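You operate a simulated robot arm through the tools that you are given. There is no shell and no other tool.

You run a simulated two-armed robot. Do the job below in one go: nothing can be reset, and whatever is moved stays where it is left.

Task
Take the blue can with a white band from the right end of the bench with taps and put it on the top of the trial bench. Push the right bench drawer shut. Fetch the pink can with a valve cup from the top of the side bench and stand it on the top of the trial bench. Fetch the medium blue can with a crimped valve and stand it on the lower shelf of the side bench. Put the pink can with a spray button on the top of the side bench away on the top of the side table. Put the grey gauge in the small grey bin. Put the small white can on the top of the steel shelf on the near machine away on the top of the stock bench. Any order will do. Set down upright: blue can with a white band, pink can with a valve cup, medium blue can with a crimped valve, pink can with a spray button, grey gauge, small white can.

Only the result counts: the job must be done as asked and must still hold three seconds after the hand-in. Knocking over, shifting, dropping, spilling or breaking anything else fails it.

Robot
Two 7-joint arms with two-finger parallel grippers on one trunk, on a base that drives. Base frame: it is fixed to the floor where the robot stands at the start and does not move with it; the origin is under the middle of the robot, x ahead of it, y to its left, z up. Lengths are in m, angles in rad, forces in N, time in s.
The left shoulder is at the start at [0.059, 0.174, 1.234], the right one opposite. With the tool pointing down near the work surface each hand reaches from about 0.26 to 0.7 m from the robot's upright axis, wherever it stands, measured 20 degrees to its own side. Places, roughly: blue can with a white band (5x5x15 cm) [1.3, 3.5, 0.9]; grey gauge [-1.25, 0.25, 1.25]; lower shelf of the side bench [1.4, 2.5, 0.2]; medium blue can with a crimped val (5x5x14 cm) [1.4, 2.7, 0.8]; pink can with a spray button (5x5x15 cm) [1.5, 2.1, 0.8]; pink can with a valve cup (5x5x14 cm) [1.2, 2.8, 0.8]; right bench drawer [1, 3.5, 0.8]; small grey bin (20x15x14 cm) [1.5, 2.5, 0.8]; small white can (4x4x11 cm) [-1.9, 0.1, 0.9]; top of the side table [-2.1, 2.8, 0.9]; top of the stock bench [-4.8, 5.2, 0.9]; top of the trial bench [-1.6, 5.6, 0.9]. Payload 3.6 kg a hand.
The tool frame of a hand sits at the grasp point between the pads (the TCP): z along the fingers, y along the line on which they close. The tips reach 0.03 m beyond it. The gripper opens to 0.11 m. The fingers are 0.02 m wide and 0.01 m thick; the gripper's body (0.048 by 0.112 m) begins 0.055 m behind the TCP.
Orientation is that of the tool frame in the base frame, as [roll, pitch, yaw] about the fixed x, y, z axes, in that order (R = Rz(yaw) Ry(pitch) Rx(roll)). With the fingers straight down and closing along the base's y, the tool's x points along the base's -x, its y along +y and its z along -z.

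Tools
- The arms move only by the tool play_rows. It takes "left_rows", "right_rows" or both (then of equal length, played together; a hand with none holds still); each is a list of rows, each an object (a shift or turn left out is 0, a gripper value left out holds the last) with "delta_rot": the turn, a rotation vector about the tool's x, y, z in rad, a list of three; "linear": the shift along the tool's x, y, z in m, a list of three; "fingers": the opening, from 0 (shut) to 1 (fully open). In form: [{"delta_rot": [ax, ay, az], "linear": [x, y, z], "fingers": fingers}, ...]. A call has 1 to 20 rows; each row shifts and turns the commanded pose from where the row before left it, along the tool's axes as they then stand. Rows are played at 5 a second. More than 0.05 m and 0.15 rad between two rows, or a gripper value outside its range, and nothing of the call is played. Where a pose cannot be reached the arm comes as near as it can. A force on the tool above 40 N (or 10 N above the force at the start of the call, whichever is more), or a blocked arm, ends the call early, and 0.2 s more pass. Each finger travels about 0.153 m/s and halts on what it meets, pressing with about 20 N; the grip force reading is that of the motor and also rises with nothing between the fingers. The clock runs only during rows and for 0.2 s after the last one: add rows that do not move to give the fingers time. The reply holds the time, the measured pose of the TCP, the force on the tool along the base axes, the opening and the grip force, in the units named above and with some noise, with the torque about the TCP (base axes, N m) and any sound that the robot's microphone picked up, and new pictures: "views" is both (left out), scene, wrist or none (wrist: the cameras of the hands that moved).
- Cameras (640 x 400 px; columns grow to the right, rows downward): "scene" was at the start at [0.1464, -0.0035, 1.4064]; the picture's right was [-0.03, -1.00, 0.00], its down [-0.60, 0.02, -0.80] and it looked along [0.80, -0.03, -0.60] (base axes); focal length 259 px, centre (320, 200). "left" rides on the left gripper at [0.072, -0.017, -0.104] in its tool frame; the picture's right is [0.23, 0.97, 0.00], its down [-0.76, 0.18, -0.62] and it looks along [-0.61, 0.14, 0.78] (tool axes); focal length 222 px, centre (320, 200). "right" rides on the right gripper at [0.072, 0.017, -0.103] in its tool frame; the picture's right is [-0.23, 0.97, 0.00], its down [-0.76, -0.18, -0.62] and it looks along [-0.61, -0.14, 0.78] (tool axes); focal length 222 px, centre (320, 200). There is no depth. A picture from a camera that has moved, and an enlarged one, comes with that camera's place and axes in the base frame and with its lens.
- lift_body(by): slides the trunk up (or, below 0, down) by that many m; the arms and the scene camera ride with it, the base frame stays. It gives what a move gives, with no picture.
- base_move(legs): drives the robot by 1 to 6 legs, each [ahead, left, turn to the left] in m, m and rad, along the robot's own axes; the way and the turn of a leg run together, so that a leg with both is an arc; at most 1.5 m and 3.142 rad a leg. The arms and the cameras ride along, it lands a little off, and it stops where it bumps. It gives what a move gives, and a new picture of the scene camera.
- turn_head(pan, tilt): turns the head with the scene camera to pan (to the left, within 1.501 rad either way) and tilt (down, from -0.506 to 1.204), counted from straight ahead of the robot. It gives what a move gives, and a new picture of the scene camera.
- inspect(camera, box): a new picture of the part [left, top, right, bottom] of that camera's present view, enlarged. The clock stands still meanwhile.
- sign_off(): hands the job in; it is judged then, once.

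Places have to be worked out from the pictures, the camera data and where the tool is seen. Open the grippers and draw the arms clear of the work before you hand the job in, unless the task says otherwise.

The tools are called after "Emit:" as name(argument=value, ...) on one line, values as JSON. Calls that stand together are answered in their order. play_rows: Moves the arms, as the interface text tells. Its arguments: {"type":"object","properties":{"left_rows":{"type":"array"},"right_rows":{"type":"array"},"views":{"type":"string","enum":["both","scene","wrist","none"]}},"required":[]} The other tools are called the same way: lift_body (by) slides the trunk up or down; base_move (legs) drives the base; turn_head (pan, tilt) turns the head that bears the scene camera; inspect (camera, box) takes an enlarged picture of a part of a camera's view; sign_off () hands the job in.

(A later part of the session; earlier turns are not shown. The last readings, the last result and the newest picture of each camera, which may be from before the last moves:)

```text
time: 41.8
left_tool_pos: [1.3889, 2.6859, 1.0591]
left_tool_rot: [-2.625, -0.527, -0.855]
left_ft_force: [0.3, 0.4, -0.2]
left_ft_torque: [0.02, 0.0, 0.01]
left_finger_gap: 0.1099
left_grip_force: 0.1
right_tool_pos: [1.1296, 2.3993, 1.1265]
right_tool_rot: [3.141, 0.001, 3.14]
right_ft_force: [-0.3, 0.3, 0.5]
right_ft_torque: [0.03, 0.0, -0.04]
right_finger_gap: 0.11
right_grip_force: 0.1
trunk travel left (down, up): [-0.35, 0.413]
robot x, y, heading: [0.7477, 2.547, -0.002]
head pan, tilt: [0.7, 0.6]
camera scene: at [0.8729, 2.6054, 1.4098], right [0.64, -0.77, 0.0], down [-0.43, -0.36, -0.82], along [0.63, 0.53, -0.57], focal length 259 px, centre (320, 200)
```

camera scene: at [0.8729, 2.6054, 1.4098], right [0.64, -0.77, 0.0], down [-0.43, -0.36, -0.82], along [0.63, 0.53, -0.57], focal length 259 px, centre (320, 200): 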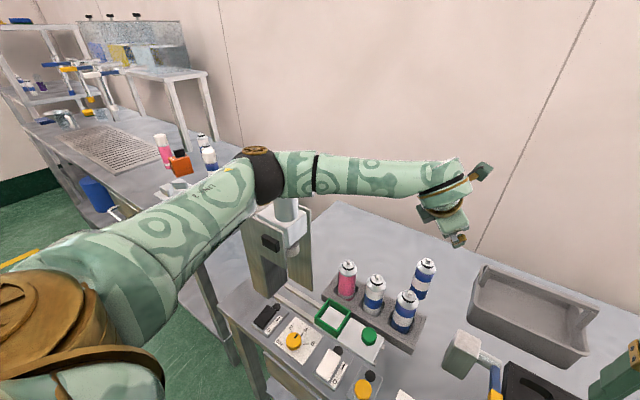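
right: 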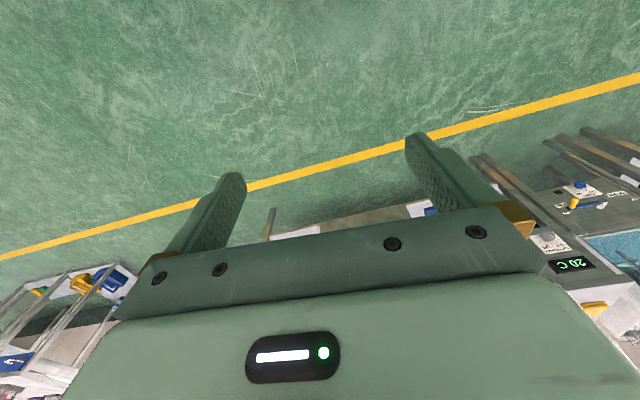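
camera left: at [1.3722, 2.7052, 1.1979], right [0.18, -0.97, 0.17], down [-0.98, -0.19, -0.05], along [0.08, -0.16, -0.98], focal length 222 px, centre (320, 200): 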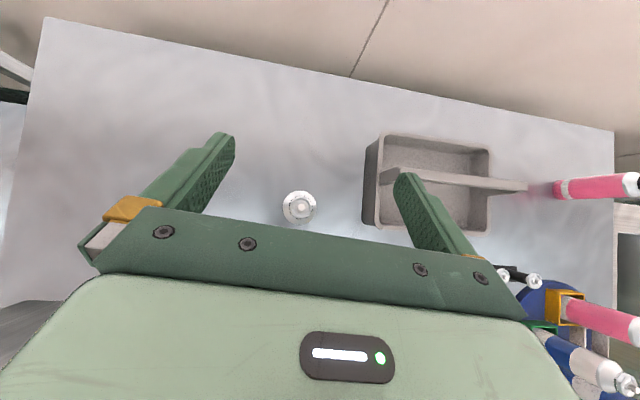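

The elbow sits right over the left-hand device's white cylinder, which explains the contact; it's released now and the device looks in place. I raise both hands a little, then shift the base right 0.22 m so the elbow clears the device.

Emit:
play_rows(left_rows=[{"linear": [0.0201, -0.0171, -0.03]}, {"linear": [0.0201, -0.0171, -0.03]}, {"linear": [0, 0, 0]}], right_rows=[{"linear": [0.03, 0, -0.035]}, {"linear": [0.03, 0, -0.035]}, {"linear": [0.03, 0, -0.035]}], views="none")

Emit:
base_move(legs=[[0.0, -0.22, 0.0]])

```text
time: 42.5
left_tool_pos: [1.3889, 2.6851, 1.1402]
left_tool_rot: [-2.626, -0.526, -0.856]
left_ft_force: [-0.1, 0.9, -0.2]
left_ft_torque: [0.01, 0.02, 0.02]
left_finger_gap: 0.1101
left_grip_force: 0.0
right_tool_pos: [1.0374, 2.399, 1.2329]
right_tool_rot: [-3.141, -0.001, 3.141]
right_ft_force: [-0.4, -0.9, 0.7]
right_ft_torque: [0.01, 0.0, -0.02]
right_finger_gap: 0.1102
right_grip_force: 0.0
trunk travel left (down, up): [-0.35, 0.413]
robot x, y, heading: [0.7466, 2.5493, 0.002]
head pan, tilt: [0.7, 0.6]
```

```text
time: 44.2
left_tool_pos: [1.39, 2.4655, 1.1392]
left_tool_rot: [-2.626, -0.523, -0.857]
left_ft_force: [-0.5, 0.3, -0.1]
left_ft_torque: [0.04, -0.01, 0.03]
left_finger_gap: 0.11
left_grip_force: 0.1
right_tool_pos: [1.0402, 2.179, 1.2306]
right_tool_rot: [3.139, -0.003, -3.141]
right_ft_force: [-0.4, -0.8, -1.2]
right_ft_torque: [0.01, -0.01, -0.01]
right_finger_gap: 0.1098
right_grip_force: 0.0
trunk travel left (down, up): [-0.35, 0.413]
robot x, y, heading: [0.7452, 2.3268, 0.003]
head pan, tilt: [0.7, 0.6]
camera scene: at [0.8732, 2.3853, 1.4098], right [0.64, -0.76, 0.0], down [-0.43, -0.36, -0.83], along [0.63, 0.53, -0.56], focal length 259 px, centre (320, 200)
```

scene: 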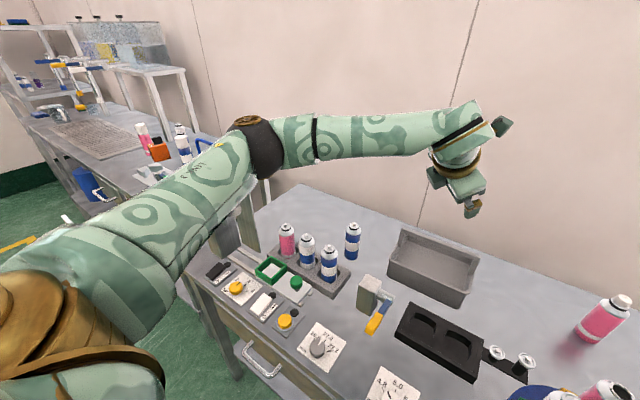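

Elbow now clear of the device. I finish the roll to bring the camera mount to the far side.

Emit:
play_rows(left_rows=[{"delta_rot": [0, 0, -0.145]}, {"delta_rot": [0, 0, -0.145]}, {"delta_rot": [0, 0, -0.145]}, {"delta_rot": [0, 0, -0.145]}, {"delta_rot": [0, 0, -0.145]}], views="scene")

```text
time: 45.4
left_tool_pos: [1.3892, 2.4679, 1.1398]
left_tool_rot: [3.122, -0.72, 0.022]
left_ft_force: [-0.4, -0.9, 0.0]
left_ft_torque: [-0.03, 0.01, 0.0]
left_finger_gap: 0.1101
left_grip_force: 0.1
right_tool_pos: [1.0393, 2.1797, 1.2336]
right_tool_rot: [3.141, -0.001, 3.142]
right_ft_force: [0.4, -0.2, 0.6]
right_ft_torque: [0.01, 0.02, -0.03]
right_finger_gap: 0.1102
right_grip_force: 0.0
trunk travel left (down, up): [-0.35, 0.413]
robot x, y, heading: [0.7394, 2.3291, 0.0]
head pan, tilt: [0.7, 0.6]
camera scene: at [0.8732, 2.3865, 1.4098], right [0.64, -0.76, 0.0], down [-0.43, -0.36, -0.82], along [0.63, 0.53, -0.57], focal length 259 px, centre (320, 200)
```

scene: 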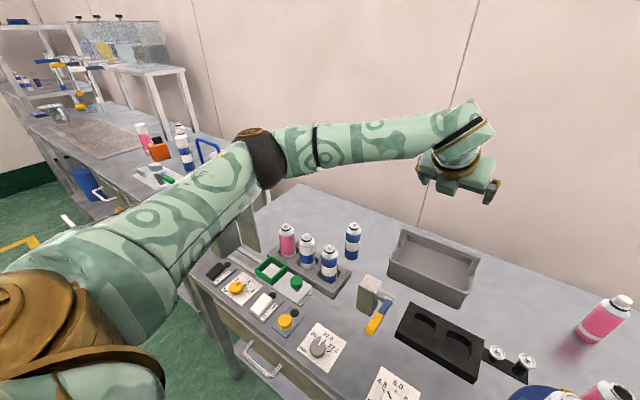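

Now the tool is fully rolled with the camera on the far side. I carry it across in y to the can and partly down, then look through the wrist camera.

Emit:
play_rows(left_rows=[{"linear": [0, -0.0432, 0]}, {"linear": [0, -0.0432, 0]}, {"linear": [0, -0.0432, 0]}, {"linear": [0, -0.0432, 0]}, {"linear": [0, -0.0432, 0]}, {"linear": [-0.022, 0, 0.025]}, {"linear": [-0.022, 0, 0.025]}, {"linear": [-0.022, 0, 0.025]}], views="both")

```text
time: 47.2
left_tool_pos: [1.3879, 2.6826, 1.0357]
left_tool_rot: [3.126, -0.719, 0.017]
left_ft_force: [0.4, 0.2, -0.6]
left_ft_torque: [0.01, -0.01, 0.01]
left_finger_gap: 0.11
left_grip_force: 0.0
right_tool_pos: [1.0402, 2.1792, 1.232]
right_tool_rot: [-3.141, -0.001, 3.14]
right_ft_force: [0.1, 0.2, -0.5]
right_ft_torque: [-0.01, 0.0, 0.06]
right_finger_gap: 0.11
right_grip_force: 0.0
trunk travel left (down, up): [-0.35, 0.413]
robot x, y, heading: [0.7456, 2.3256, -0.002]
head pan, tilt: [0.7, 0.6]
camera scene: at [0.8736, 2.3866, 1.4097], right [0.64, -0.76, 0.0], down [-0.43, -0.36, -0.82], along [0.63, 0.53, -0.57], focal length 259 px, centre (320, 200)
camera left: at [1.3739, 2.7, 1.1612], right [0.18, -0.97, 0.16], down [-0.98, -0.19, -0.03], along [0.06, -0.15, -0.99], focal length 222 px, centre (320, 200)
```

scene: 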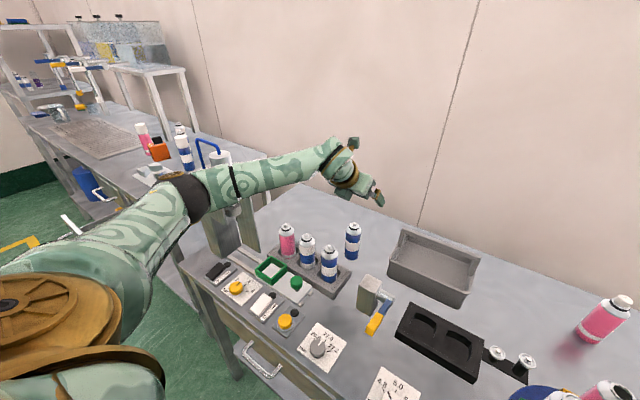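
left: 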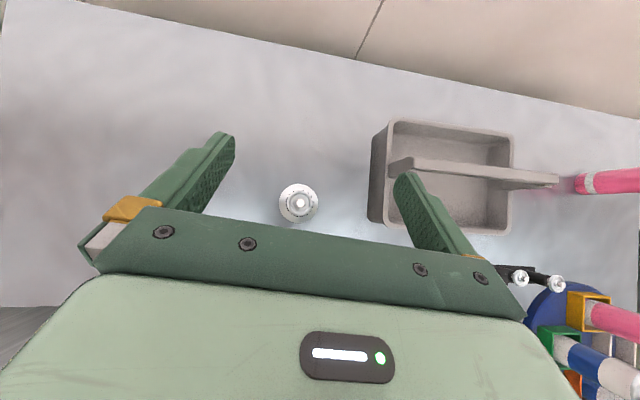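

The wrist view places the can at about (1.383, 2.685), centred between the fingers. I descend straight down to z 0.88.

Emit:
play_rows(left_rows=[{"linear": [-0.0265, 0, 0.029]}, {"linear": [-0.0265, 0, 0.029]}, {"linear": [-0.0265, 0, 0.029]}, {"linear": [-0.0265, 0, 0.029]}, {"linear": [0, 0, 0]}], views="both")

```text
time: 48.4
left_tool_pos: [1.3838, 2.6826, 0.8801]
left_tool_rot: [3.126, -0.721, 0.018]
left_ft_force: [1.2, -0.8, -0.3]
left_ft_torque: [-0.01, -0.03, -0.01]
left_finger_gap: 0.1103
left_grip_force: 0.0
right_tool_pos: [1.0395, 2.1792, 1.2319]
right_tool_rot: [-3.141, -0.001, 3.141]
right_ft_force: [0.2, -0.5, -1.1]
right_ft_torque: [-0.04, -0.01, 0.02]
right_finger_gap: 0.1098
right_grip_force: 0.1
trunk travel left (down, up): [-0.35, 0.413]
robot x, y, heading: [0.7474, 2.331, 0.002]
head pan, tilt: [0.7, 0.6]
camera scene: at [0.8727, 2.3864, 1.4099], right [0.64, -0.76, 0.0], down [-0.43, -0.36, -0.82], along [0.63, 0.53, -0.57], focal length 259 px, centre (320, 200)
camera left: at [1.3711, 2.7002, 1.0054], right [0.18, -0.97, 0.16], down [-0.98, -0.19, -0.03], along [0.06, -0.15, -0.99], focal length 222 px, centre (320, 200)
```

scene: 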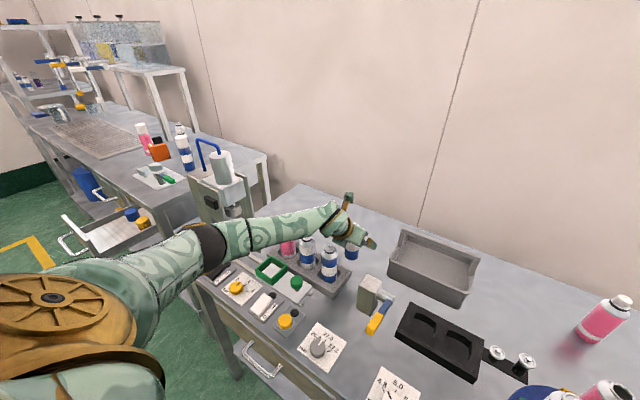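
left: 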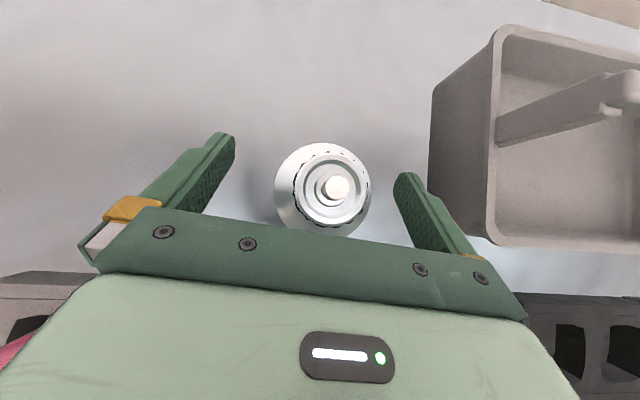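

The hand is in position around the can with no force. I close the gripper.

Emit:
play_rows(left_rows=[{"fingers": 0.0}, {"fingers": 0.0}, {"fingers": 0.0}], views="wrist")

```text
time: 49.2
left_tool_pos: [1.3847, 2.6811, 0.8787]
left_tool_rot: [3.126, -0.719, 0.02]
left_ft_force: [-1.0, 0.4, 0.3]
left_ft_torque: [0.01, 0.0, -0.02]
left_finger_gap: 0.0436
left_grip_force: 20.1
right_tool_pos: [1.0389, 2.1797, 1.2324]
right_tool_rot: [-3.14, -0.002, -3.141]
right_ft_force: [-0.6, 0.2, 0.1]
right_ft_torque: [0.03, 0.03, 0.01]
right_finger_gap: 0.11
right_grip_force: 0.0
trunk travel left (down, up): [-0.35, 0.413]
robot x, y, heading: [0.7485, 2.3328, -0.002]
head pan, tilt: [0.7, 0.6]
camera left: at [1.3713, 2.7, 1.0055], right [0.18, -0.97, 0.16], down [-0.98, -0.19, -0.03], along [0.06, -0.15, -0.99], focal length 222 px, centre (320, 200)
```

left: 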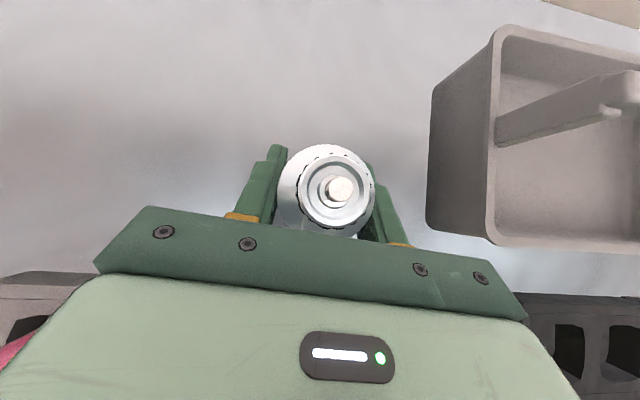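

Gap 0.044 with 20 N: the can is held. I lift it straight up about 0.2 m.

Emit:
play_rows(left_rows=[{"linear": [0.0264, 0, -0.03]}, {"linear": [0.0264, 0, -0.03]}, {"linear": [0.0264, 0, -0.03]}, {"linear": [0.0264, 0, -0.03]}, {"linear": [0.0264, 0, -0.03]}], views="both")

```text
time: 50.4
left_tool_pos: [1.384, 2.6818, 1.0776]
left_tool_rot: [3.127, -0.719, 0.017]
left_ft_force: [-0.3, -0.1, 0.0]
left_ft_torque: [-0.02, -0.04, -0.03]
left_finger_gap: 0.0436
left_grip_force: 19.4
right_tool_pos: [1.0387, 2.1794, 1.2323]
right_tool_rot: [-3.14, 0.0, -3.14]
right_ft_force: [0.2, -0.5, 0.0]
right_ft_torque: [0.02, 0.0, -0.01]
right_finger_gap: 0.1101
right_grip_force: 0.0
trunk travel left (down, up): [-0.35, 0.413]
robot x, y, heading: [0.7409, 2.3268, 0.002]
head pan, tilt: [0.7, 0.6]
camera scene: at [0.8729, 2.3861, 1.4098], right [0.64, -0.76, 0.0], down [-0.43, -0.36, -0.82], along [0.63, 0.53, -0.57], focal length 259 px, centre (320, 200)
camera left: at [1.3715, 2.7008, 1.2037], right [0.18, -0.97, 0.16], down [-0.98, -0.19, -0.03], along [0.06, -0.15, -0.99], focal length 222 px, centre (320, 200)
```

scene: 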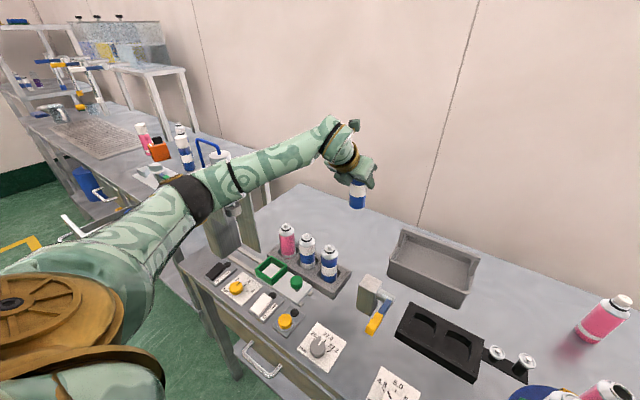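
left: 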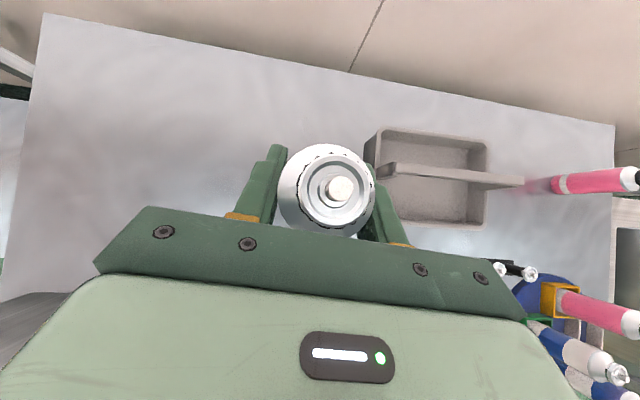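

The can hangs upright. I back the base away 0.5 m to get clear of the bench and look at the lower shelf.

Emit:
base_move(legs=[[-0.5, 0.0, 0.0]])

Emit:
turn_head(pan=0.1, tilt=0.85)

```text
time: 53.4
left_tool_pos: [0.8781, 2.6824, 1.0784]
left_tool_rot: [3.124, -0.72, 0.016]
left_ft_force: [-0.8, -0.5, -0.9]
left_ft_torque: [-0.02, -0.04, 0.0]
left_finger_gap: 0.0437
left_grip_force: 20.4
right_tool_pos: [0.5326, 2.1802, 1.2323]
right_tool_rot: [3.142, 0.0, 3.14]
right_ft_force: [-0.4, 0.1, 0.3]
right_ft_torque: [0.0, -0.02, 0.04]
right_finger_gap: 0.1101
right_grip_force: 0.1
trunk travel left (down, up): [-0.35, 0.413]
robot x, y, heading: [0.2399, 2.3301, -0.0]
head pan, tilt: [0.7, 0.6]
camera scene: at [0.366, 2.3867, 1.4098], right [0.64, -0.77, 0.0], down [-0.43, -0.36, -0.83], along [0.63, 0.53, -0.56], focal length 259 px, centre (320, 200)
```

scene: 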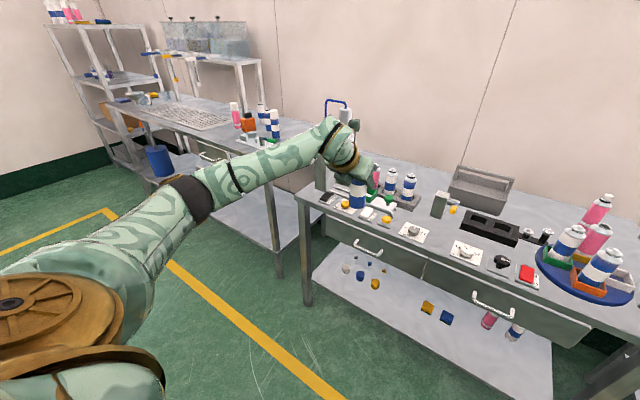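

```text
time: 54.4
left_tool_pos: [0.8794, 2.6806, 1.0777]
left_tool_rot: [3.123, -0.719, 0.018]
left_ft_force: [0.2, 0.2, -1.0]
left_ft_torque: [-0.01, 0.01, 0.0]
left_finger_gap: 0.0436
left_grip_force: 20.2
right_tool_pos: [0.5328, 2.1796, 1.2316]
right_tool_rot: [-3.141, 0.0, 3.14]
right_ft_force: [0.3, -1.2, -0.8]
right_ft_torque: [0.0, 0.0, -0.02]
right_finger_gap: 0.11
right_grip_force: 0.0
trunk travel left (down, up): [-0.35, 0.413]
robot x, y, heading: [0.2391, 2.332, -0.001]
head pan, tilt: [0.099, 0.85]
camera scene: at [0.3767, 2.3375, 1.3889], right [0.1, -1.0, 0.0], down [-0.75, -0.07, -0.66], along [0.66, 0.07, -0.75], focal length 259 px, centre (320, 200)
```

scene: 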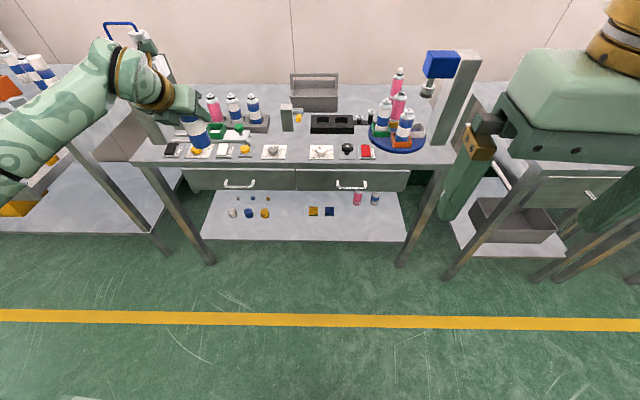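

The lower shelf has a free strip around y 2.60 between the caps and the cubes; its front edge is near x 1.12 and its height about 0.2. I lower the trunk fully while standing clear.

Emit:
lift_body(by=-0.35)

Emit:
turn_head(pan=0.2, tilt=0.5)

```text
time: 57.8
left_tool_pos: [0.8793, 2.6827, 0.7273]
left_tool_rot: [3.125, -0.719, 0.018]
left_ft_force: [-0.2, -0.7, 0.0]
left_ft_torque: [0.01, 0.05, 0.02]
left_finger_gap: 0.0438
left_grip_force: 19.6
right_tool_pos: [0.5573, 2.1792, 0.8719]
right_tool_rot: [3.14, -0.083, 3.139]
right_ft_force: [-0.4, 0.0, -0.2]
right_ft_torque: [0.01, -0.06, 0.01]
right_finger_gap: 0.11
right_grip_force: 0.2
trunk travel left (down, up): [0.0, 0.763]
robot x, y, heading: [0.2413, 2.3338, -0.002]
head pan, tilt: [0.099, 0.85]
```

```text
time: 58.6
left_tool_pos: [0.8803, 2.6825, 0.7275]
left_tool_rot: [3.124, -0.72, 0.018]
left_ft_force: [0.2, 0.1, -0.1]
left_ft_torque: [0.0, 0.03, 0.0]
left_finger_gap: 0.0438
left_grip_force: 20.3
right_tool_pos: [0.5564, 2.1797, 0.8718]
right_tool_rot: [3.141, -0.082, 3.14]
right_ft_force: [0.8, 0.6, 0.2]
right_ft_torque: [0.01, 0.0, -0.03]
right_finger_gap: 0.1099
right_grip_force: 0.0
trunk travel left (down, up): [0.0, 0.763]
robot x, y, heading: [0.2396, 2.3304, -0.002]
head pan, tilt: [0.201, 0.499]
camera scene: at [0.5776, 2.3475, 1.0503], right [0.2, -0.98, 0.0], down [-0.47, -0.09, -0.88], along [0.86, 0.17, -0.48], focal length 259 px, centre (320, 200)
```

scene: 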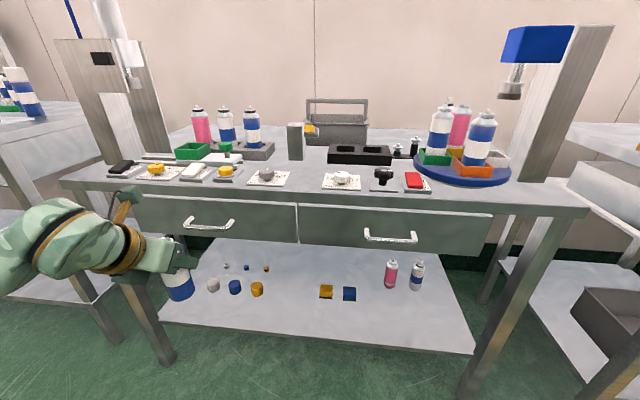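

The shelf contents are clear: caps at y≈2.74 and further, cubes at y≈2.47, shelf z≈0.21, front edge x≈1.12, drawer bottoms ≈0.64. I lower the can to shelf entry height in front of the bench, at y 2.60.

Emit:
play_rows(left_rows=[{"linear": [-0.0269, 0.0092, 0.0307]}, {"linear": [-0.0269, 0.0092, 0.0307]}, {"linear": [-0.0269, 0.0092, 0.0307]}, {"linear": [-0.0269, 0.0092, 0.0307]}, {"linear": [-0.0269, 0.0092, 0.0307]}, {"linear": [-0.0269, 0.0092, 0.0307]}, {"linear": [-0.0269, 0.0092, 0.0307]}, {"linear": [-0.0269, 0.0092, 0.0307]}, {"linear": [-0.0269, 0.0092, 0.0307]}], views="both")

```text
time: 60.6
left_tool_pos: [0.8717, 2.6982, 0.536]
left_tool_rot: [3.101, -0.718, 0.006]
left_ft_force: [-0.4, -0.1, -0.3]
left_ft_torque: [0.02, -0.03, 0.0]
left_finger_gap: 0.044
left_grip_force: 19.6
left hand out of reach, approached as far as the arm can: row 3, 4, 5, 6, 7, 8, 9
right_tool_pos: [0.5561, 2.1802, 0.8724]
right_tool_rot: [3.14, -0.081, 3.14]
right_ft_force: [0.6, -0.7, 0.3]
right_ft_torque: [0.01, 0.01, 0.01]
right_finger_gap: 0.11
right_grip_force: 0.0
trunk travel left (down, up): [0.0, 0.763]
robot x, y, heading: [0.2404, 2.332, -0.002]
head pan, tilt: [0.201, 0.499]
camera scene: at [0.5776, 2.3474, 1.0504], right [0.2, -0.98, 0.0], down [-0.47, -0.09, -0.88], along [0.86, 0.17, -0.48], focal length 259 px, centre (320, 200)
camera left: at [0.8585, 2.719, 0.6622], right [0.15, -0.97, 0.18], down [-0.99, -0.16, -0.03], along [0.05, -0.17, -0.98], focal length 222 px, centre (320, 200)
```

scene: 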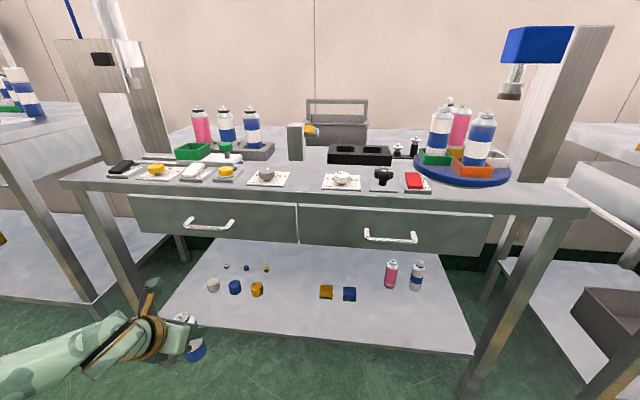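
left: 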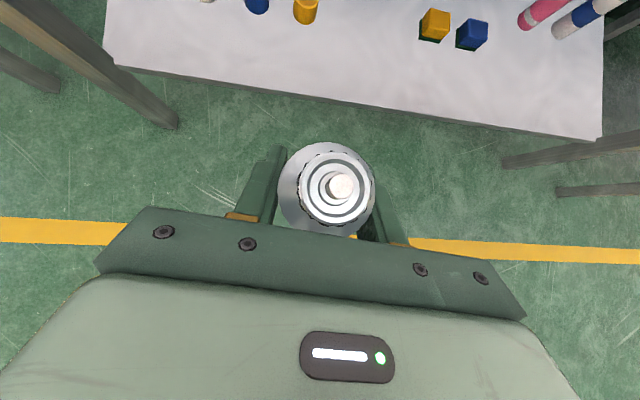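

The arm can't fold any lower this close to the body. I back the base 0.25 m so the arm can stretch forward and down instead.

Emit:
base_move(legs=[[-0.25, 0.0, 0.0]])

Emit:
play_rows(left_rows=[{"linear": [0.012, 0.01, 0.038]}, {"linear": [0.012, 0.01, 0.038]}, {"linear": [0.012, 0.01, 0.038]}, {"linear": [0.002, 0.01, 0.045]}, {"linear": [0.002, 0.01, 0.045]}, {"linear": [0.002, 0.01, 0.045]}], views="scene")

```text
time: 62.5
left_tool_pos: [0.6266, 2.6979, 0.5373]
left_tool_rot: [3.097, -0.719, 0.008]
left_ft_force: [0.3, -0.8, -0.3]
left_ft_torque: [0.01, 0.0, -0.02]
left_finger_gap: 0.044
left_grip_force: 19.6
right_tool_pos: [0.3129, 2.1789, 0.8726]
right_tool_rot: [-3.141, -0.081, 3.139]
right_ft_force: [0.2, 0.0, -0.4]
right_ft_torque: [0.01, 0.02, -0.01]
right_finger_gap: 0.11
right_grip_force: 0.0
trunk travel left (down, up): [0.0, 0.763]
robot x, y, heading: [-0.0041, 2.329, -0.005]
head pan, tilt: [0.201, 0.499]
camera scene: at [0.3326, 2.3479, 1.0505], right [0.2, -0.98, 0.0], down [-0.47, -0.09, -0.88], along [0.86, 0.17, -0.48], focal length 259 px, centre (320, 200)
```

scene: 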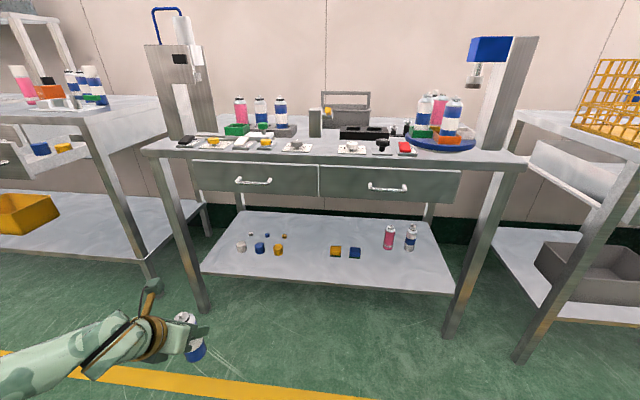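

```text
time: 63.9
left_tool_pos: [0.8126, 2.6328, 0.3888]
left_tool_rot: [3.095, -0.721, 0.008]
left_ft_force: [0.6, -0.9, -0.6]
left_ft_torque: [0.07, 0.06, 0.01]
left_finger_gap: 0.044
left_grip_force: 20.0
left hand out of reach, approached as far as the arm can: row 6
right_tool_pos: [0.3133, 2.1819, 0.872]
right_tool_rot: [-3.14, -0.082, 3.14]
right_ft_force: [0.7, 1.0, -1.0]
right_ft_torque: [-0.07, 0.0, -0.04]
right_finger_gap: 0.1102
right_grip_force: 0.1
trunk travel left (down, up): [0.0, 0.763]
robot x, y, heading: [-0.0065, 2.3312, -0.002]
head pan, tilt: [0.201, 0.499]
camera scene: at [0.3328, 2.35, 1.0503], right [0.2, -0.98, 0.0], down [-0.47, -0.1, -0.88], along [0.86, 0.17, -0.48], focal length 259 px, centre (320, 200)
```

scene: 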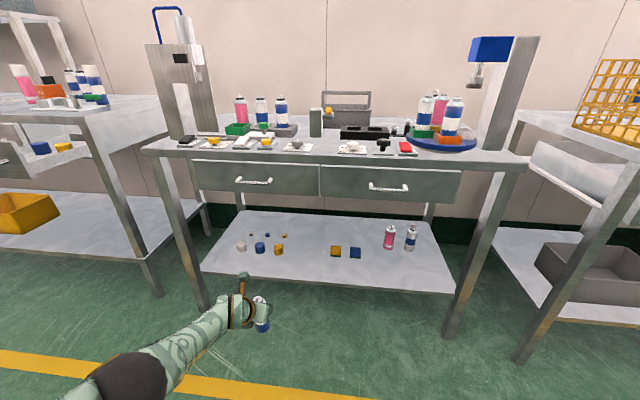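

That works: the hand is at (0.813, 2.633, 0.389) with the can bottom near z 0.30. I drive forward 0.3 m to bring the can to the shelf opening and correct the small roll error.

Emit:
base_move(legs=[[0.3, 0.0, 0.0]])

Emit:
play_rows(left_rows=[{"delta_rot": [0.03, 0, 0]}, {}], views="both")

```text
time: 65.9
left_tool_pos: [1.1149, 2.6259, 0.3865]
left_tool_rot: [3.102, -0.719, 0.001]
left_ft_force: [-0.5, -0.2, 0.0]
left_ft_torque: [0.02, -0.01, 0.01]
left_finger_gap: 0.044
left_grip_force: 19.7
right_tool_pos: [0.6137, 2.1768, 0.8723]
right_tool_rot: [3.141, -0.084, 3.132]
right_ft_force: [-0.1, 0.4, -0.1]
right_ft_torque: [0.02, 0.04, -0.02]
right_finger_gap: 0.1099
right_grip_force: 0.0
trunk travel left (down, up): [0.0, 0.763]
robot x, y, heading: [0.2991, 2.3311, -0.009]
head pan, tilt: [0.201, 0.499]
camera scene: at [0.6343, 2.3441, 1.0502], right [0.19, -0.98, 0.0], down [-0.47, -0.09, -0.88], along [0.86, 0.17, -0.48], focal length 259 px, centre (320, 200)
```

scene: 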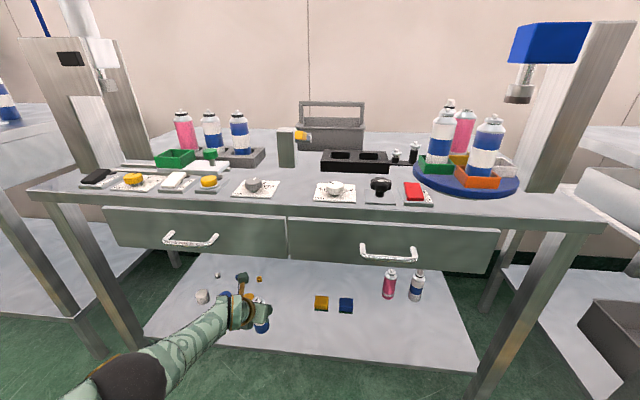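

```text
time: 66.5
left_tool_pos: [1.1154, 2.6242, 0.3872]
left_tool_rot: [3.131, -0.719, 0.003]
left_ft_force: [0.7, -0.4, -0.9]
left_ft_torque: [0.01, 0.02, -0.02]
left_finger_gap: 0.0437
left_grip_force: 19.9
right_tool_pos: [0.612, 2.1769, 0.8723]
right_tool_rot: [3.141, -0.082, 3.133]
right_ft_force: [0.2, 0.9, 0.4]
right_ft_torque: [0.01, 0.0, -0.02]
right_finger_gap: 0.11
right_grip_force: 0.0
trunk travel left (down, up): [0.0, 0.763]
robot x, y, heading: [0.2964, 2.3278, -0.007]
head pan, tilt: [0.201, 0.499]
camera scene: at [0.6341, 2.3441, 1.0503], right [0.19, -0.98, 0.0], down [-0.47, -0.09, -0.88], along [0.86, 0.17, -0.48], focal length 259 px, centre (320, 200)
camera left: at [1.1028, 2.643, 0.5132], right [0.17, -0.97, 0.16], down [-0.98, -0.17, -0.03], along [0.06, -0.15, -0.99], focal length 222 px, centre (320, 200)
```

scene: 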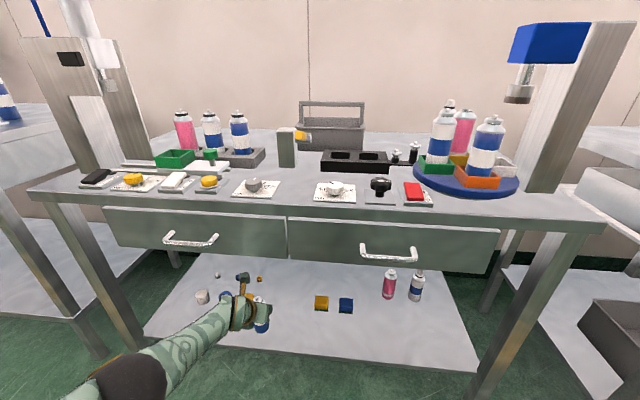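
left: 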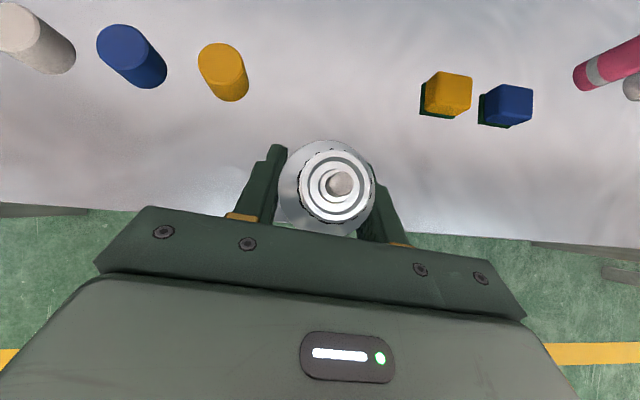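

Wrist view shows the shelf edge near x 1.09, the cap at (1.255, 2.745) and cube at (1.30, 2.44), so (1.175, 2.615) is free. I move in over the shelf and start lowering.

Emit:
play_rows(left_rows=[{"linear": [0.0226, 0.004, 0.0198]}, {"linear": [0.0226, 0.004, 0.0198]}, {"linear": [-0.0132, 0, 0.015]}, {"linear": [-0.0132, 0, 0.015]}, {"linear": [-0.0099, 0, 0.0113]}], views="both")

```text
time: 67.7
left_tool_pos: [1.089, 2.626, 0.3505]
left_tool_rot: [3.133, -0.719, 0.003]
left_ft_force: [0.0, 0.3, -0.2]
left_ft_torque: [0.0, 0.02, 0.02]
left_finger_gap: 0.0437
left_grip_force: 19.9
left hand out of reach, approached as far as the arm can: row 1, 2, 3, 4, 5
right_tool_pos: [0.6126, 2.1763, 0.8724]
right_tool_rot: [3.14, -0.082, 3.132]
right_ft_force: [0.2, -0.1, -0.3]
right_ft_torque: [-0.01, -0.01, 0.01]
right_finger_gap: 0.11
right_grip_force: 0.0
trunk travel left (down, up): [0.0, 0.763]
robot x, y, heading: [0.2927, 2.3325, -0.006]
head pan, tilt: [0.201, 0.499]
camera scene: at [0.634, 2.3441, 1.0504], right [0.19, -0.98, 0.0], down [-0.47, -0.09, -0.88], along [0.86, 0.17, -0.48], focal length 259 px, centre (320, 200)
camera left: at [1.0746, 2.6435, 0.4762], right [0.17, -0.97, 0.16], down [-0.98, -0.17, -0.03], along [0.06, -0.15, -0.99], focal length 222 px, centre (320, 200)
```

scene: 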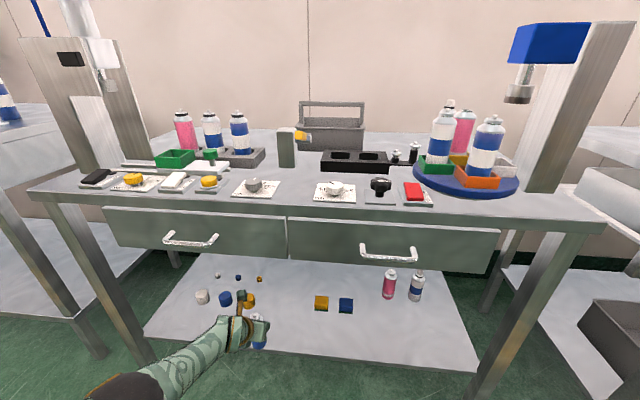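
left: 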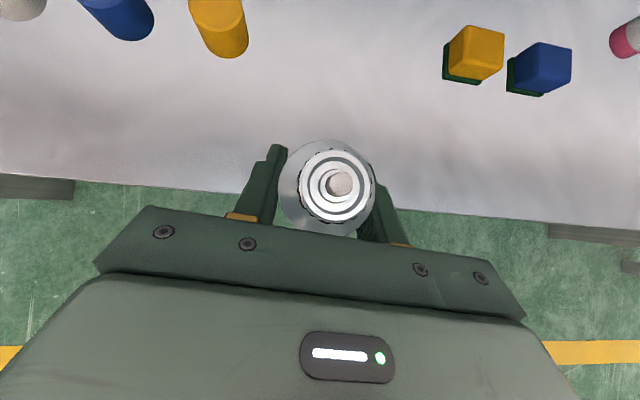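

The arm is at its far limit, so I drive the base 0.12 m nearer and then finish lowering with the arm.

Emit:
base_move(legs=[[0.12, 0.0, 0.006]])

Emit:
play_rows(left_rows=[{"linear": [-0.0132, 0, 0.015]}, {}], views="both")

```text
time: 68.9
left_tool_pos: [1.2071, 2.6299, 0.3493]
left_tool_rot: [3.131, -0.717, 0.007]
left_ft_force: [0.2, -0.4, -1.1]
left_ft_torque: [0.03, 0.0, 0.01]
left_finger_gap: 0.0439
left_grip_force: 19.8
right_tool_pos: [0.7347, 2.1772, 0.8712]
right_tool_rot: [-3.141, -0.084, 3.139]
right_ft_force: [0.2, -0.5, -0.2]
right_ft_torque: [0.01, 0.01, -0.02]
right_finger_gap: 0.11
right_grip_force: 0.1
trunk travel left (down, up): [0.0, 0.763]
robot x, y, heading: [0.4196, 2.329, 0.003]
head pan, tilt: [0.201, 0.499]
camera scene: at [0.7555, 2.3454, 1.0499], right [0.2, -0.98, 0.0], down [-0.47, -0.09, -0.88], along [0.86, 0.17, -0.48], focal length 259 px, centre (320, 200)
```

scene: 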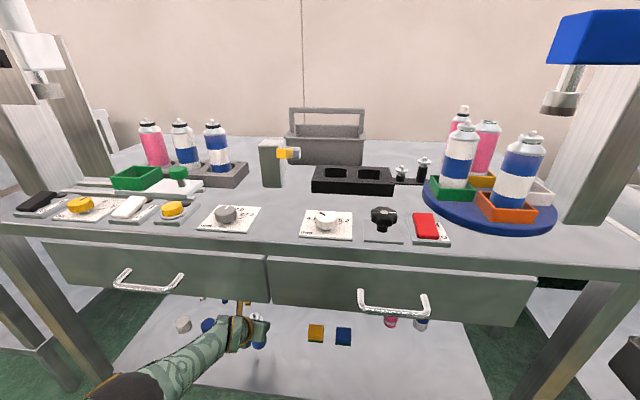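

```text
time: 69.5
left_tool_pos: [1.207, 2.6304, 0.3507]
left_tool_rot: [3.13, -0.716, 0.005]
left_ft_force: [0.8, -0.2, -1.3]
left_ft_torque: [-0.01, -0.01, 0.03]
left_finger_gap: 0.044
left_grip_force: 20.0
left hand out of reach, approached as far as the arm can: row 1
right_tool_pos: [0.7349, 2.1774, 0.8718]
right_tool_rot: [3.141, -0.083, 3.14]
right_ft_force: [0.4, 0.3, -0.5]
right_ft_torque: [0.02, -0.02, 0.0]
right_finger_gap: 0.1099
right_grip_force: 0.0
trunk travel left (down, up): [0.0, 0.763]
robot x, y, heading: [0.4184, 2.3288, -0.002]
head pan, tilt: [0.201, 0.499]
camera scene: at [0.7547, 2.3454, 1.0503], right [0.2, -0.98, 0.0], down [-0.47, -0.09, -0.88], along [0.86, 0.17, -0.48], focal length 259 px, centre (320, 200)
camera left: at [1.1936, 2.6473, 0.4761], right [0.17, -0.97, 0.16], down [-0.98, -0.18, -0.03], along [0.06, -0.15, -0.99], focal length 222 px, centre (320, 200)
```

scene: 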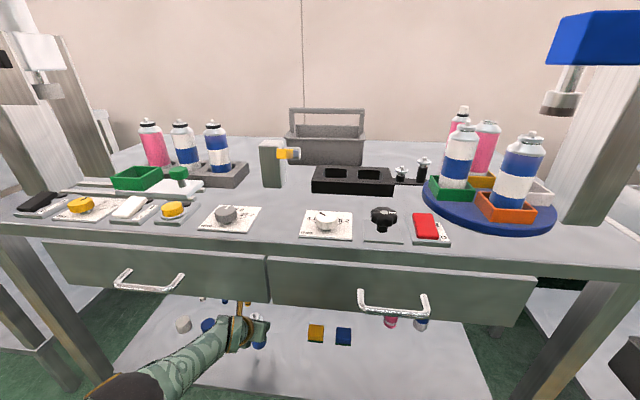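
left: 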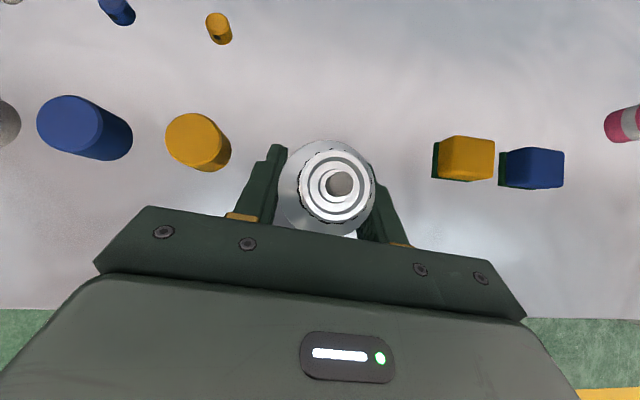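

The arm is nearly straight; I move the base another 0.04 m nearer, then bring the hand back and down along its reach limit.

Emit:
base_move(legs=[[0.04, 0.0, 0.0]])

Emit:
play_rows(left_rows=[{"linear": [-0.0226, 0, -0.0198]}, {"linear": [-0.0226, 0, -0.0198]}, {"linear": [-0.0132, 0, 0.015]}, {"linear": [-0.0066, 0, 0.0075]}], views="wrist")

```text
time: 70.4
left_tool_pos: [1.2476, 2.6287, 0.3486]
left_tool_rot: [3.132, -0.718, 0.006]
left_ft_force: [-0.8, 0.4, -0.8]
left_ft_torque: [0.0, -0.02, 0.0]
left_finger_gap: 0.0437
left_grip_force: 19.8
right_tool_pos: [0.776, 2.1774, 0.8714]
right_tool_rot: [-3.141, -0.083, 3.136]
right_ft_force: [0.4, 0.1, -0.5]
right_ft_torque: [0.02, 0.03, 0.0]
right_finger_gap: 0.1099
right_grip_force: 0.1
trunk travel left (down, up): [0.0, 0.763]
robot x, y, heading: [0.4598, 2.3295, -0.0]
head pan, tilt: [0.201, 0.499]
camera scene: at [0.7969, 2.345, 1.0497], right [0.2, -0.98, 0.0], down [-0.47, -0.09, -0.88], along [0.86, 0.17, -0.48], focal length 259 px, centre (320, 200)
```

scene: 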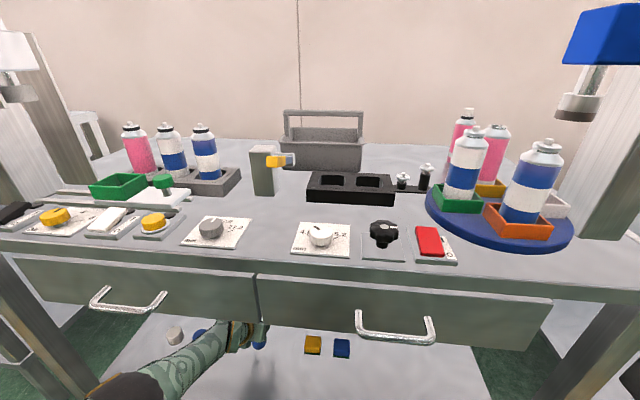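

```text
time: 71.4
left_tool_pos: [1.2183, 2.63, 0.3208]
left_tool_rot: [3.132, -0.718, 0.006]
left_ft_force: [0.0, 0.1, -0.6]
left_ft_torque: [0.02, -0.01, 0.01]
left_finger_gap: 0.0436
left_grip_force: 20.1
left hand out of reach, approached as far as the arm can: row 2
right_tool_pos: [0.7752, 2.1761, 0.872]
right_tool_rot: [-3.141, -0.083, 3.139]
right_ft_force: [-0.3, 0.0, -0.2]
right_ft_torque: [-0.01, -0.01, -0.02]
right_finger_gap: 0.11
right_grip_force: 0.0
trunk travel left (down, up): [0.0, 0.763]
robot x, y, heading: [0.457, 2.3279, -0.008]
head pan, tilt: [0.201, 0.499]
camera left: at [1.2046, 2.6476, 0.4467], right [0.17, -0.97, 0.16], down [-0.98, -0.18, -0.03], along [0.06, -0.15, -0.99], focal length 222 px, centre (320, 200)
```

left: 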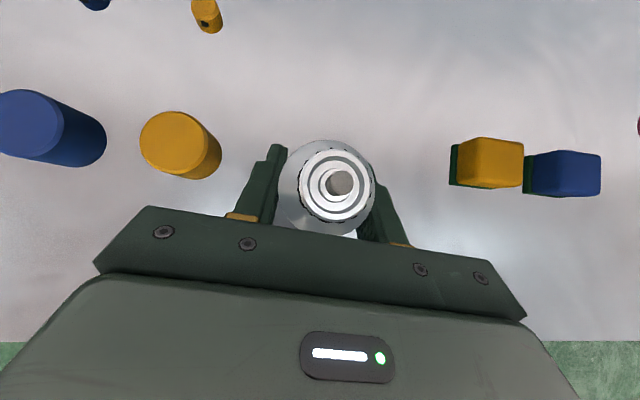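

Now at z 0.321 over free shelf with caps and cubes clear of the fingers. I lower in small steps until the can touches.

Emit:
play_rows(left_rows=[{"linear": [-0.0033, 0, 0.0038]}, {"linear": [-0.0033, 0, 0.0038]}, {"linear": [-0.0033, 0, 0.0038]}], views="none")

```text
time: 72.2
left_tool_pos: [1.2134, 2.6299, 0.3135]
left_tool_rot: [3.134, -0.723, 0.005]
left_ft_force: [4.2, 2.8, 18.0]
left_ft_torque: [0.22, -0.05, -0.03]
left_finger_gap: 0.0434
left_grip_force: 19.8
left hand out of reach, approached as far as the arm can: row 2, 3
right_tool_pos: [0.7745, 2.1767, 0.8734]
right_tool_rot: [-3.142, -0.081, 3.137]
right_ft_force: [-0.6, -1.3, -0.5]
right_ft_torque: [0.02, -0.06, -0.02]
right_finger_gap: 0.1098
right_grip_force: 0.2
trunk travel left (down, up): [0.0, 0.763]
robot x, y, heading: [0.4557, 2.3307, -0.005]
head pan, tilt: [0.201, 0.499]
```

Contact: 18 N upward at z 0.3135, so the can stands on the shelf. I open the fingers and then withdraw along the tool axis.

Emit:
play_rows(left_rows=[{"linear": [0.001, 0, -0.0012]}, {"fingers": 0.7}, {"fingers": 1.0}, {"fingers": 1.0}], views="both")

```text
time: 73.2
left_tool_pos: [1.2116, 2.6292, 0.3131]
left_tool_rot: [3.131, -0.718, 0.005]
left_ft_force: [-0.3, -0.5, 0.6]
left_ft_torque: [0.01, -0.01, -0.01]
left_finger_gap: 0.1099
left_grip_force: 0.1
right_tool_pos: [0.775, 2.1771, 0.8725]
right_tool_rot: [-3.141, -0.084, 3.137]
right_ft_force: [0.8, 0.2, -0.4]
right_ft_torque: [-0.01, -0.04, -0.02]
right_finger_gap: 0.11
right_grip_force: 0.0
trunk travel left (down, up): [0.0, 0.763]
robot x, y, heading: [0.4565, 2.3253, -0.001]
head pan, tilt: [0.201, 0.499]
camera scene: at [0.7955, 2.345, 1.0503], right [0.2, -0.98, 0.0], down [-0.47, -0.09, -0.88], along [0.86, 0.17, -0.48], focal length 259 px, centre (320, 200)
camera left: at [1.1989, 2.6466, 0.4381], right [0.17, -0.97, 0.16], down [-0.98, -0.18, -0.03], along [0.06, -0.15, -0.99], focal length 222 px, centre (320, 200)
```

scene: 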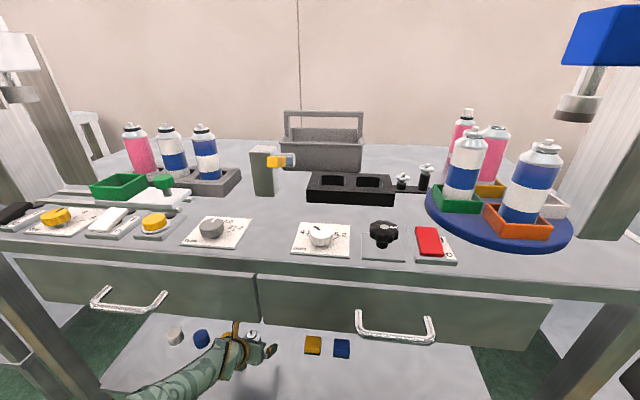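
left: 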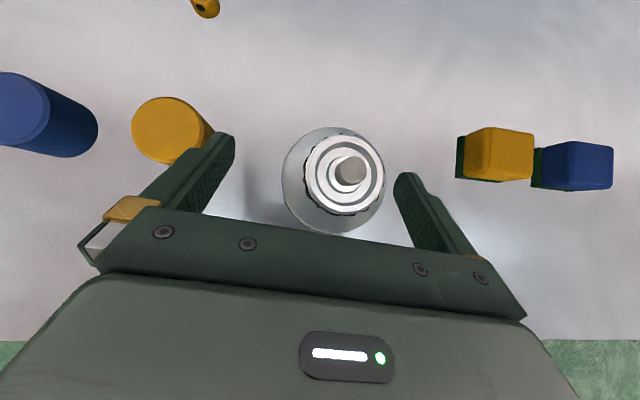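

The can stands free on the shelf. I pull the hand back along its axis and then back the base away.

Emit:
play_rows(left_rows=[{"linear": [0, 0, -0.03]}, {"linear": [0, 0, -0.03]}, {"linear": [0, 0, -0.03]}], views="wrist")

Emit:
base_move(legs=[[-0.4, 0.0, 0.0]])

Emit:
inspect(camera="scene", box=[180, 190, 440, 330])

```text
time: 74.0
left_tool_pos: [1.2041, 2.6316, 0.3288]
left_tool_rot: [3.131, -0.717, 0.008]
left_ft_force: [0.7, 0.2, -0.2]
left_ft_torque: [0.01, -0.01, 0.01]
left_finger_gap: 0.1099
left_grip_force: 0.2
left hand out of reach, approached as far as the arm can: row 1, 2, 3
right_tool_pos: [0.7746, 2.177, 0.8712]
right_tool_rot: [3.141, -0.082, 3.138]
right_ft_force: [-0.3, -0.1, 0.1]
right_ft_torque: [-0.02, 0.03, 0.01]
right_finger_gap: 0.11
right_grip_force: 0.1
trunk travel left (down, up): [0.0, 0.763]
robot x, y, heading: [0.4563, 2.327, -0.005]
head pan, tilt: [0.201, 0.499]
camera left: at [1.1906, 2.6485, 0.4547], right [0.17, -0.97, 0.16], down [-0.98, -0.18, -0.03], along [0.06, -0.15, -0.99], focal length 222 px, centre (320, 200)
```

left: 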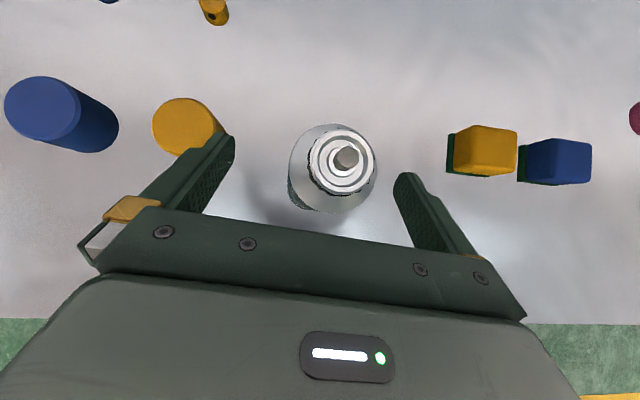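

```text
time: 76.5
left_tool_pos: [0.7986, 2.6303, 0.3286]
left_tool_rot: [3.132, -0.718, 0.003]
left_ft_force: [0.2, 1.1, -0.2]
left_ft_torque: [-0.01, 0.02, -0.01]
left_finger_gap: 0.1102
left_grip_force: 0.0
right_tool_pos: [0.3684, 2.1786, 0.8716]
right_tool_rot: [-3.141, -0.082, 3.136]
right_ft_force: [-0.5, -1.1, 1.3]
right_ft_torque: [0.02, 0.0, 0.0]
right_finger_gap: 0.11
right_grip_force: 0.0
trunk travel left (down, up): [0.0, 0.763]
robot x, y, heading: [0.0513, 2.3316, -0.004]
head pan, tilt: [0.201, 0.499]
camera scene: at [0.3897, 2.346, 1.0504], right [0.19, -0.98, 0.0], down [-0.47, -0.09, -0.88], along [0.86, 0.17, -0.48], focal length 259 px, centre (320, 200)
```

scene: 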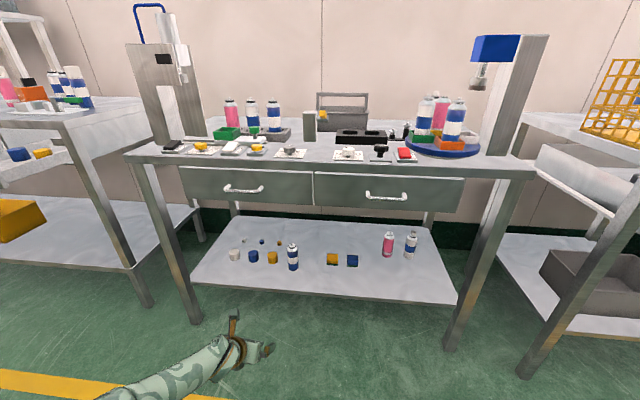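

```text
2.46 times, centred on (310, 260) of scene
camera zoom: at [0.3897, 2.346, 1.0504], right [0.19, -0.98, 0.0], down [-0.47, -0.09, -0.88], along [0.86, 0.17, -0.48], focal length 637 px, centre (345, 52)
```

zoom: 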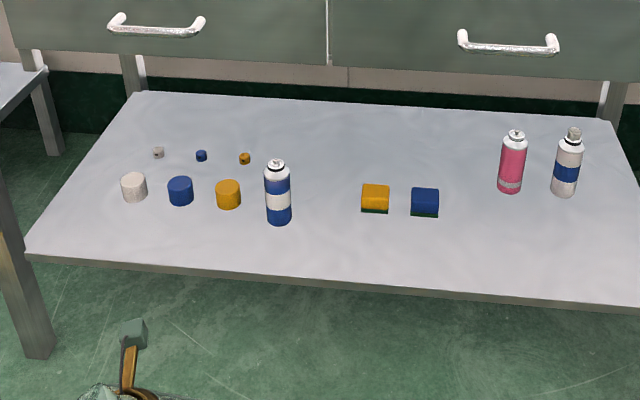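

The medium blue can stands upright on the lower shelf. Now I raise the trunk again and bring the left arm back to a neutral pose.

Emit:
lift_body(by=0.4)

Emit:
play_rows(left_rows=[{"linear": [0.02, 0, -0.04]}, {"linear": [0.02, 0, -0.04]}, {"linear": [0.02, 0, -0.04]}, {"linear": [0.02, 0, -0.04]}, {"linear": [0.02, 0, -0.04]}, {"linear": [0.02, 0, -0.04]}, {"linear": [0.02, 0, -0.04]}, {"linear": [0.02, 0, -0.04]}], views="scene")

```text
time: 80.4
left_tool_pos: [0.8334, 2.6307, 1.0042]
left_tool_rot: [3.123, -1.127, 0.013]
left_ft_force: [-0.7, 0.2, -0.5]
left_ft_torque: [-0.01, -0.01, -0.03]
left_finger_gap: 0.1101
left_grip_force: 0.1
right_tool_pos: [0.3681, 2.1785, 1.2717]
right_tool_rot: [-3.141, -0.083, 3.137]
right_ft_force: [-0.8, 0.4, 0.0]
right_ft_torque: [-0.02, -0.02, 0.02]
right_finger_gap: 0.1101
right_grip_force: 0.1
trunk travel left (down, up): [-0.4, 0.363]
robot x, y, heading: [0.054, 2.3329, -0.004]
head pan, tilt: [0.201, 0.499]
```

```text
time: 82.2
left_tool_pos: [0.6081, 2.6559, 1.2864]
left_tool_rot: [3.125, -1.126, 0.008]
left_ft_force: [-0.7, -0.2, -0.3]
left_ft_torque: [0.01, -0.01, -0.01]
left_finger_gap: 0.1102
left_grip_force: 0.0
left hand out of reach, approached as far as the arm can: row 2
right_tool_pos: [0.3666, 2.1797, 1.2726]
right_tool_rot: [-3.141, -0.084, 3.137]
right_ft_force: [0.3, 0.1, 0.0]
right_ft_torque: [0.02, 0.0, -0.03]
right_finger_gap: 0.11
right_grip_force: 0.0
trunk travel left (down, up): [-0.4, 0.363]
robot x, y, heading: [0.0537, 2.3296, -0.008]
head pan, tilt: [0.201, 0.499]
camera scene: at [0.1837, 2.347, 1.4696], right [0.19, -0.98, 0.0], down [-0.47, -0.09, -0.88], along [0.86, 0.17, -0.48], focal length 259 px, centre (320, 200)
```

scene: 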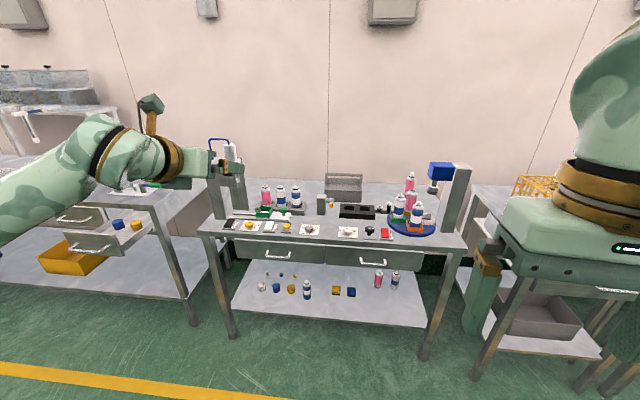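

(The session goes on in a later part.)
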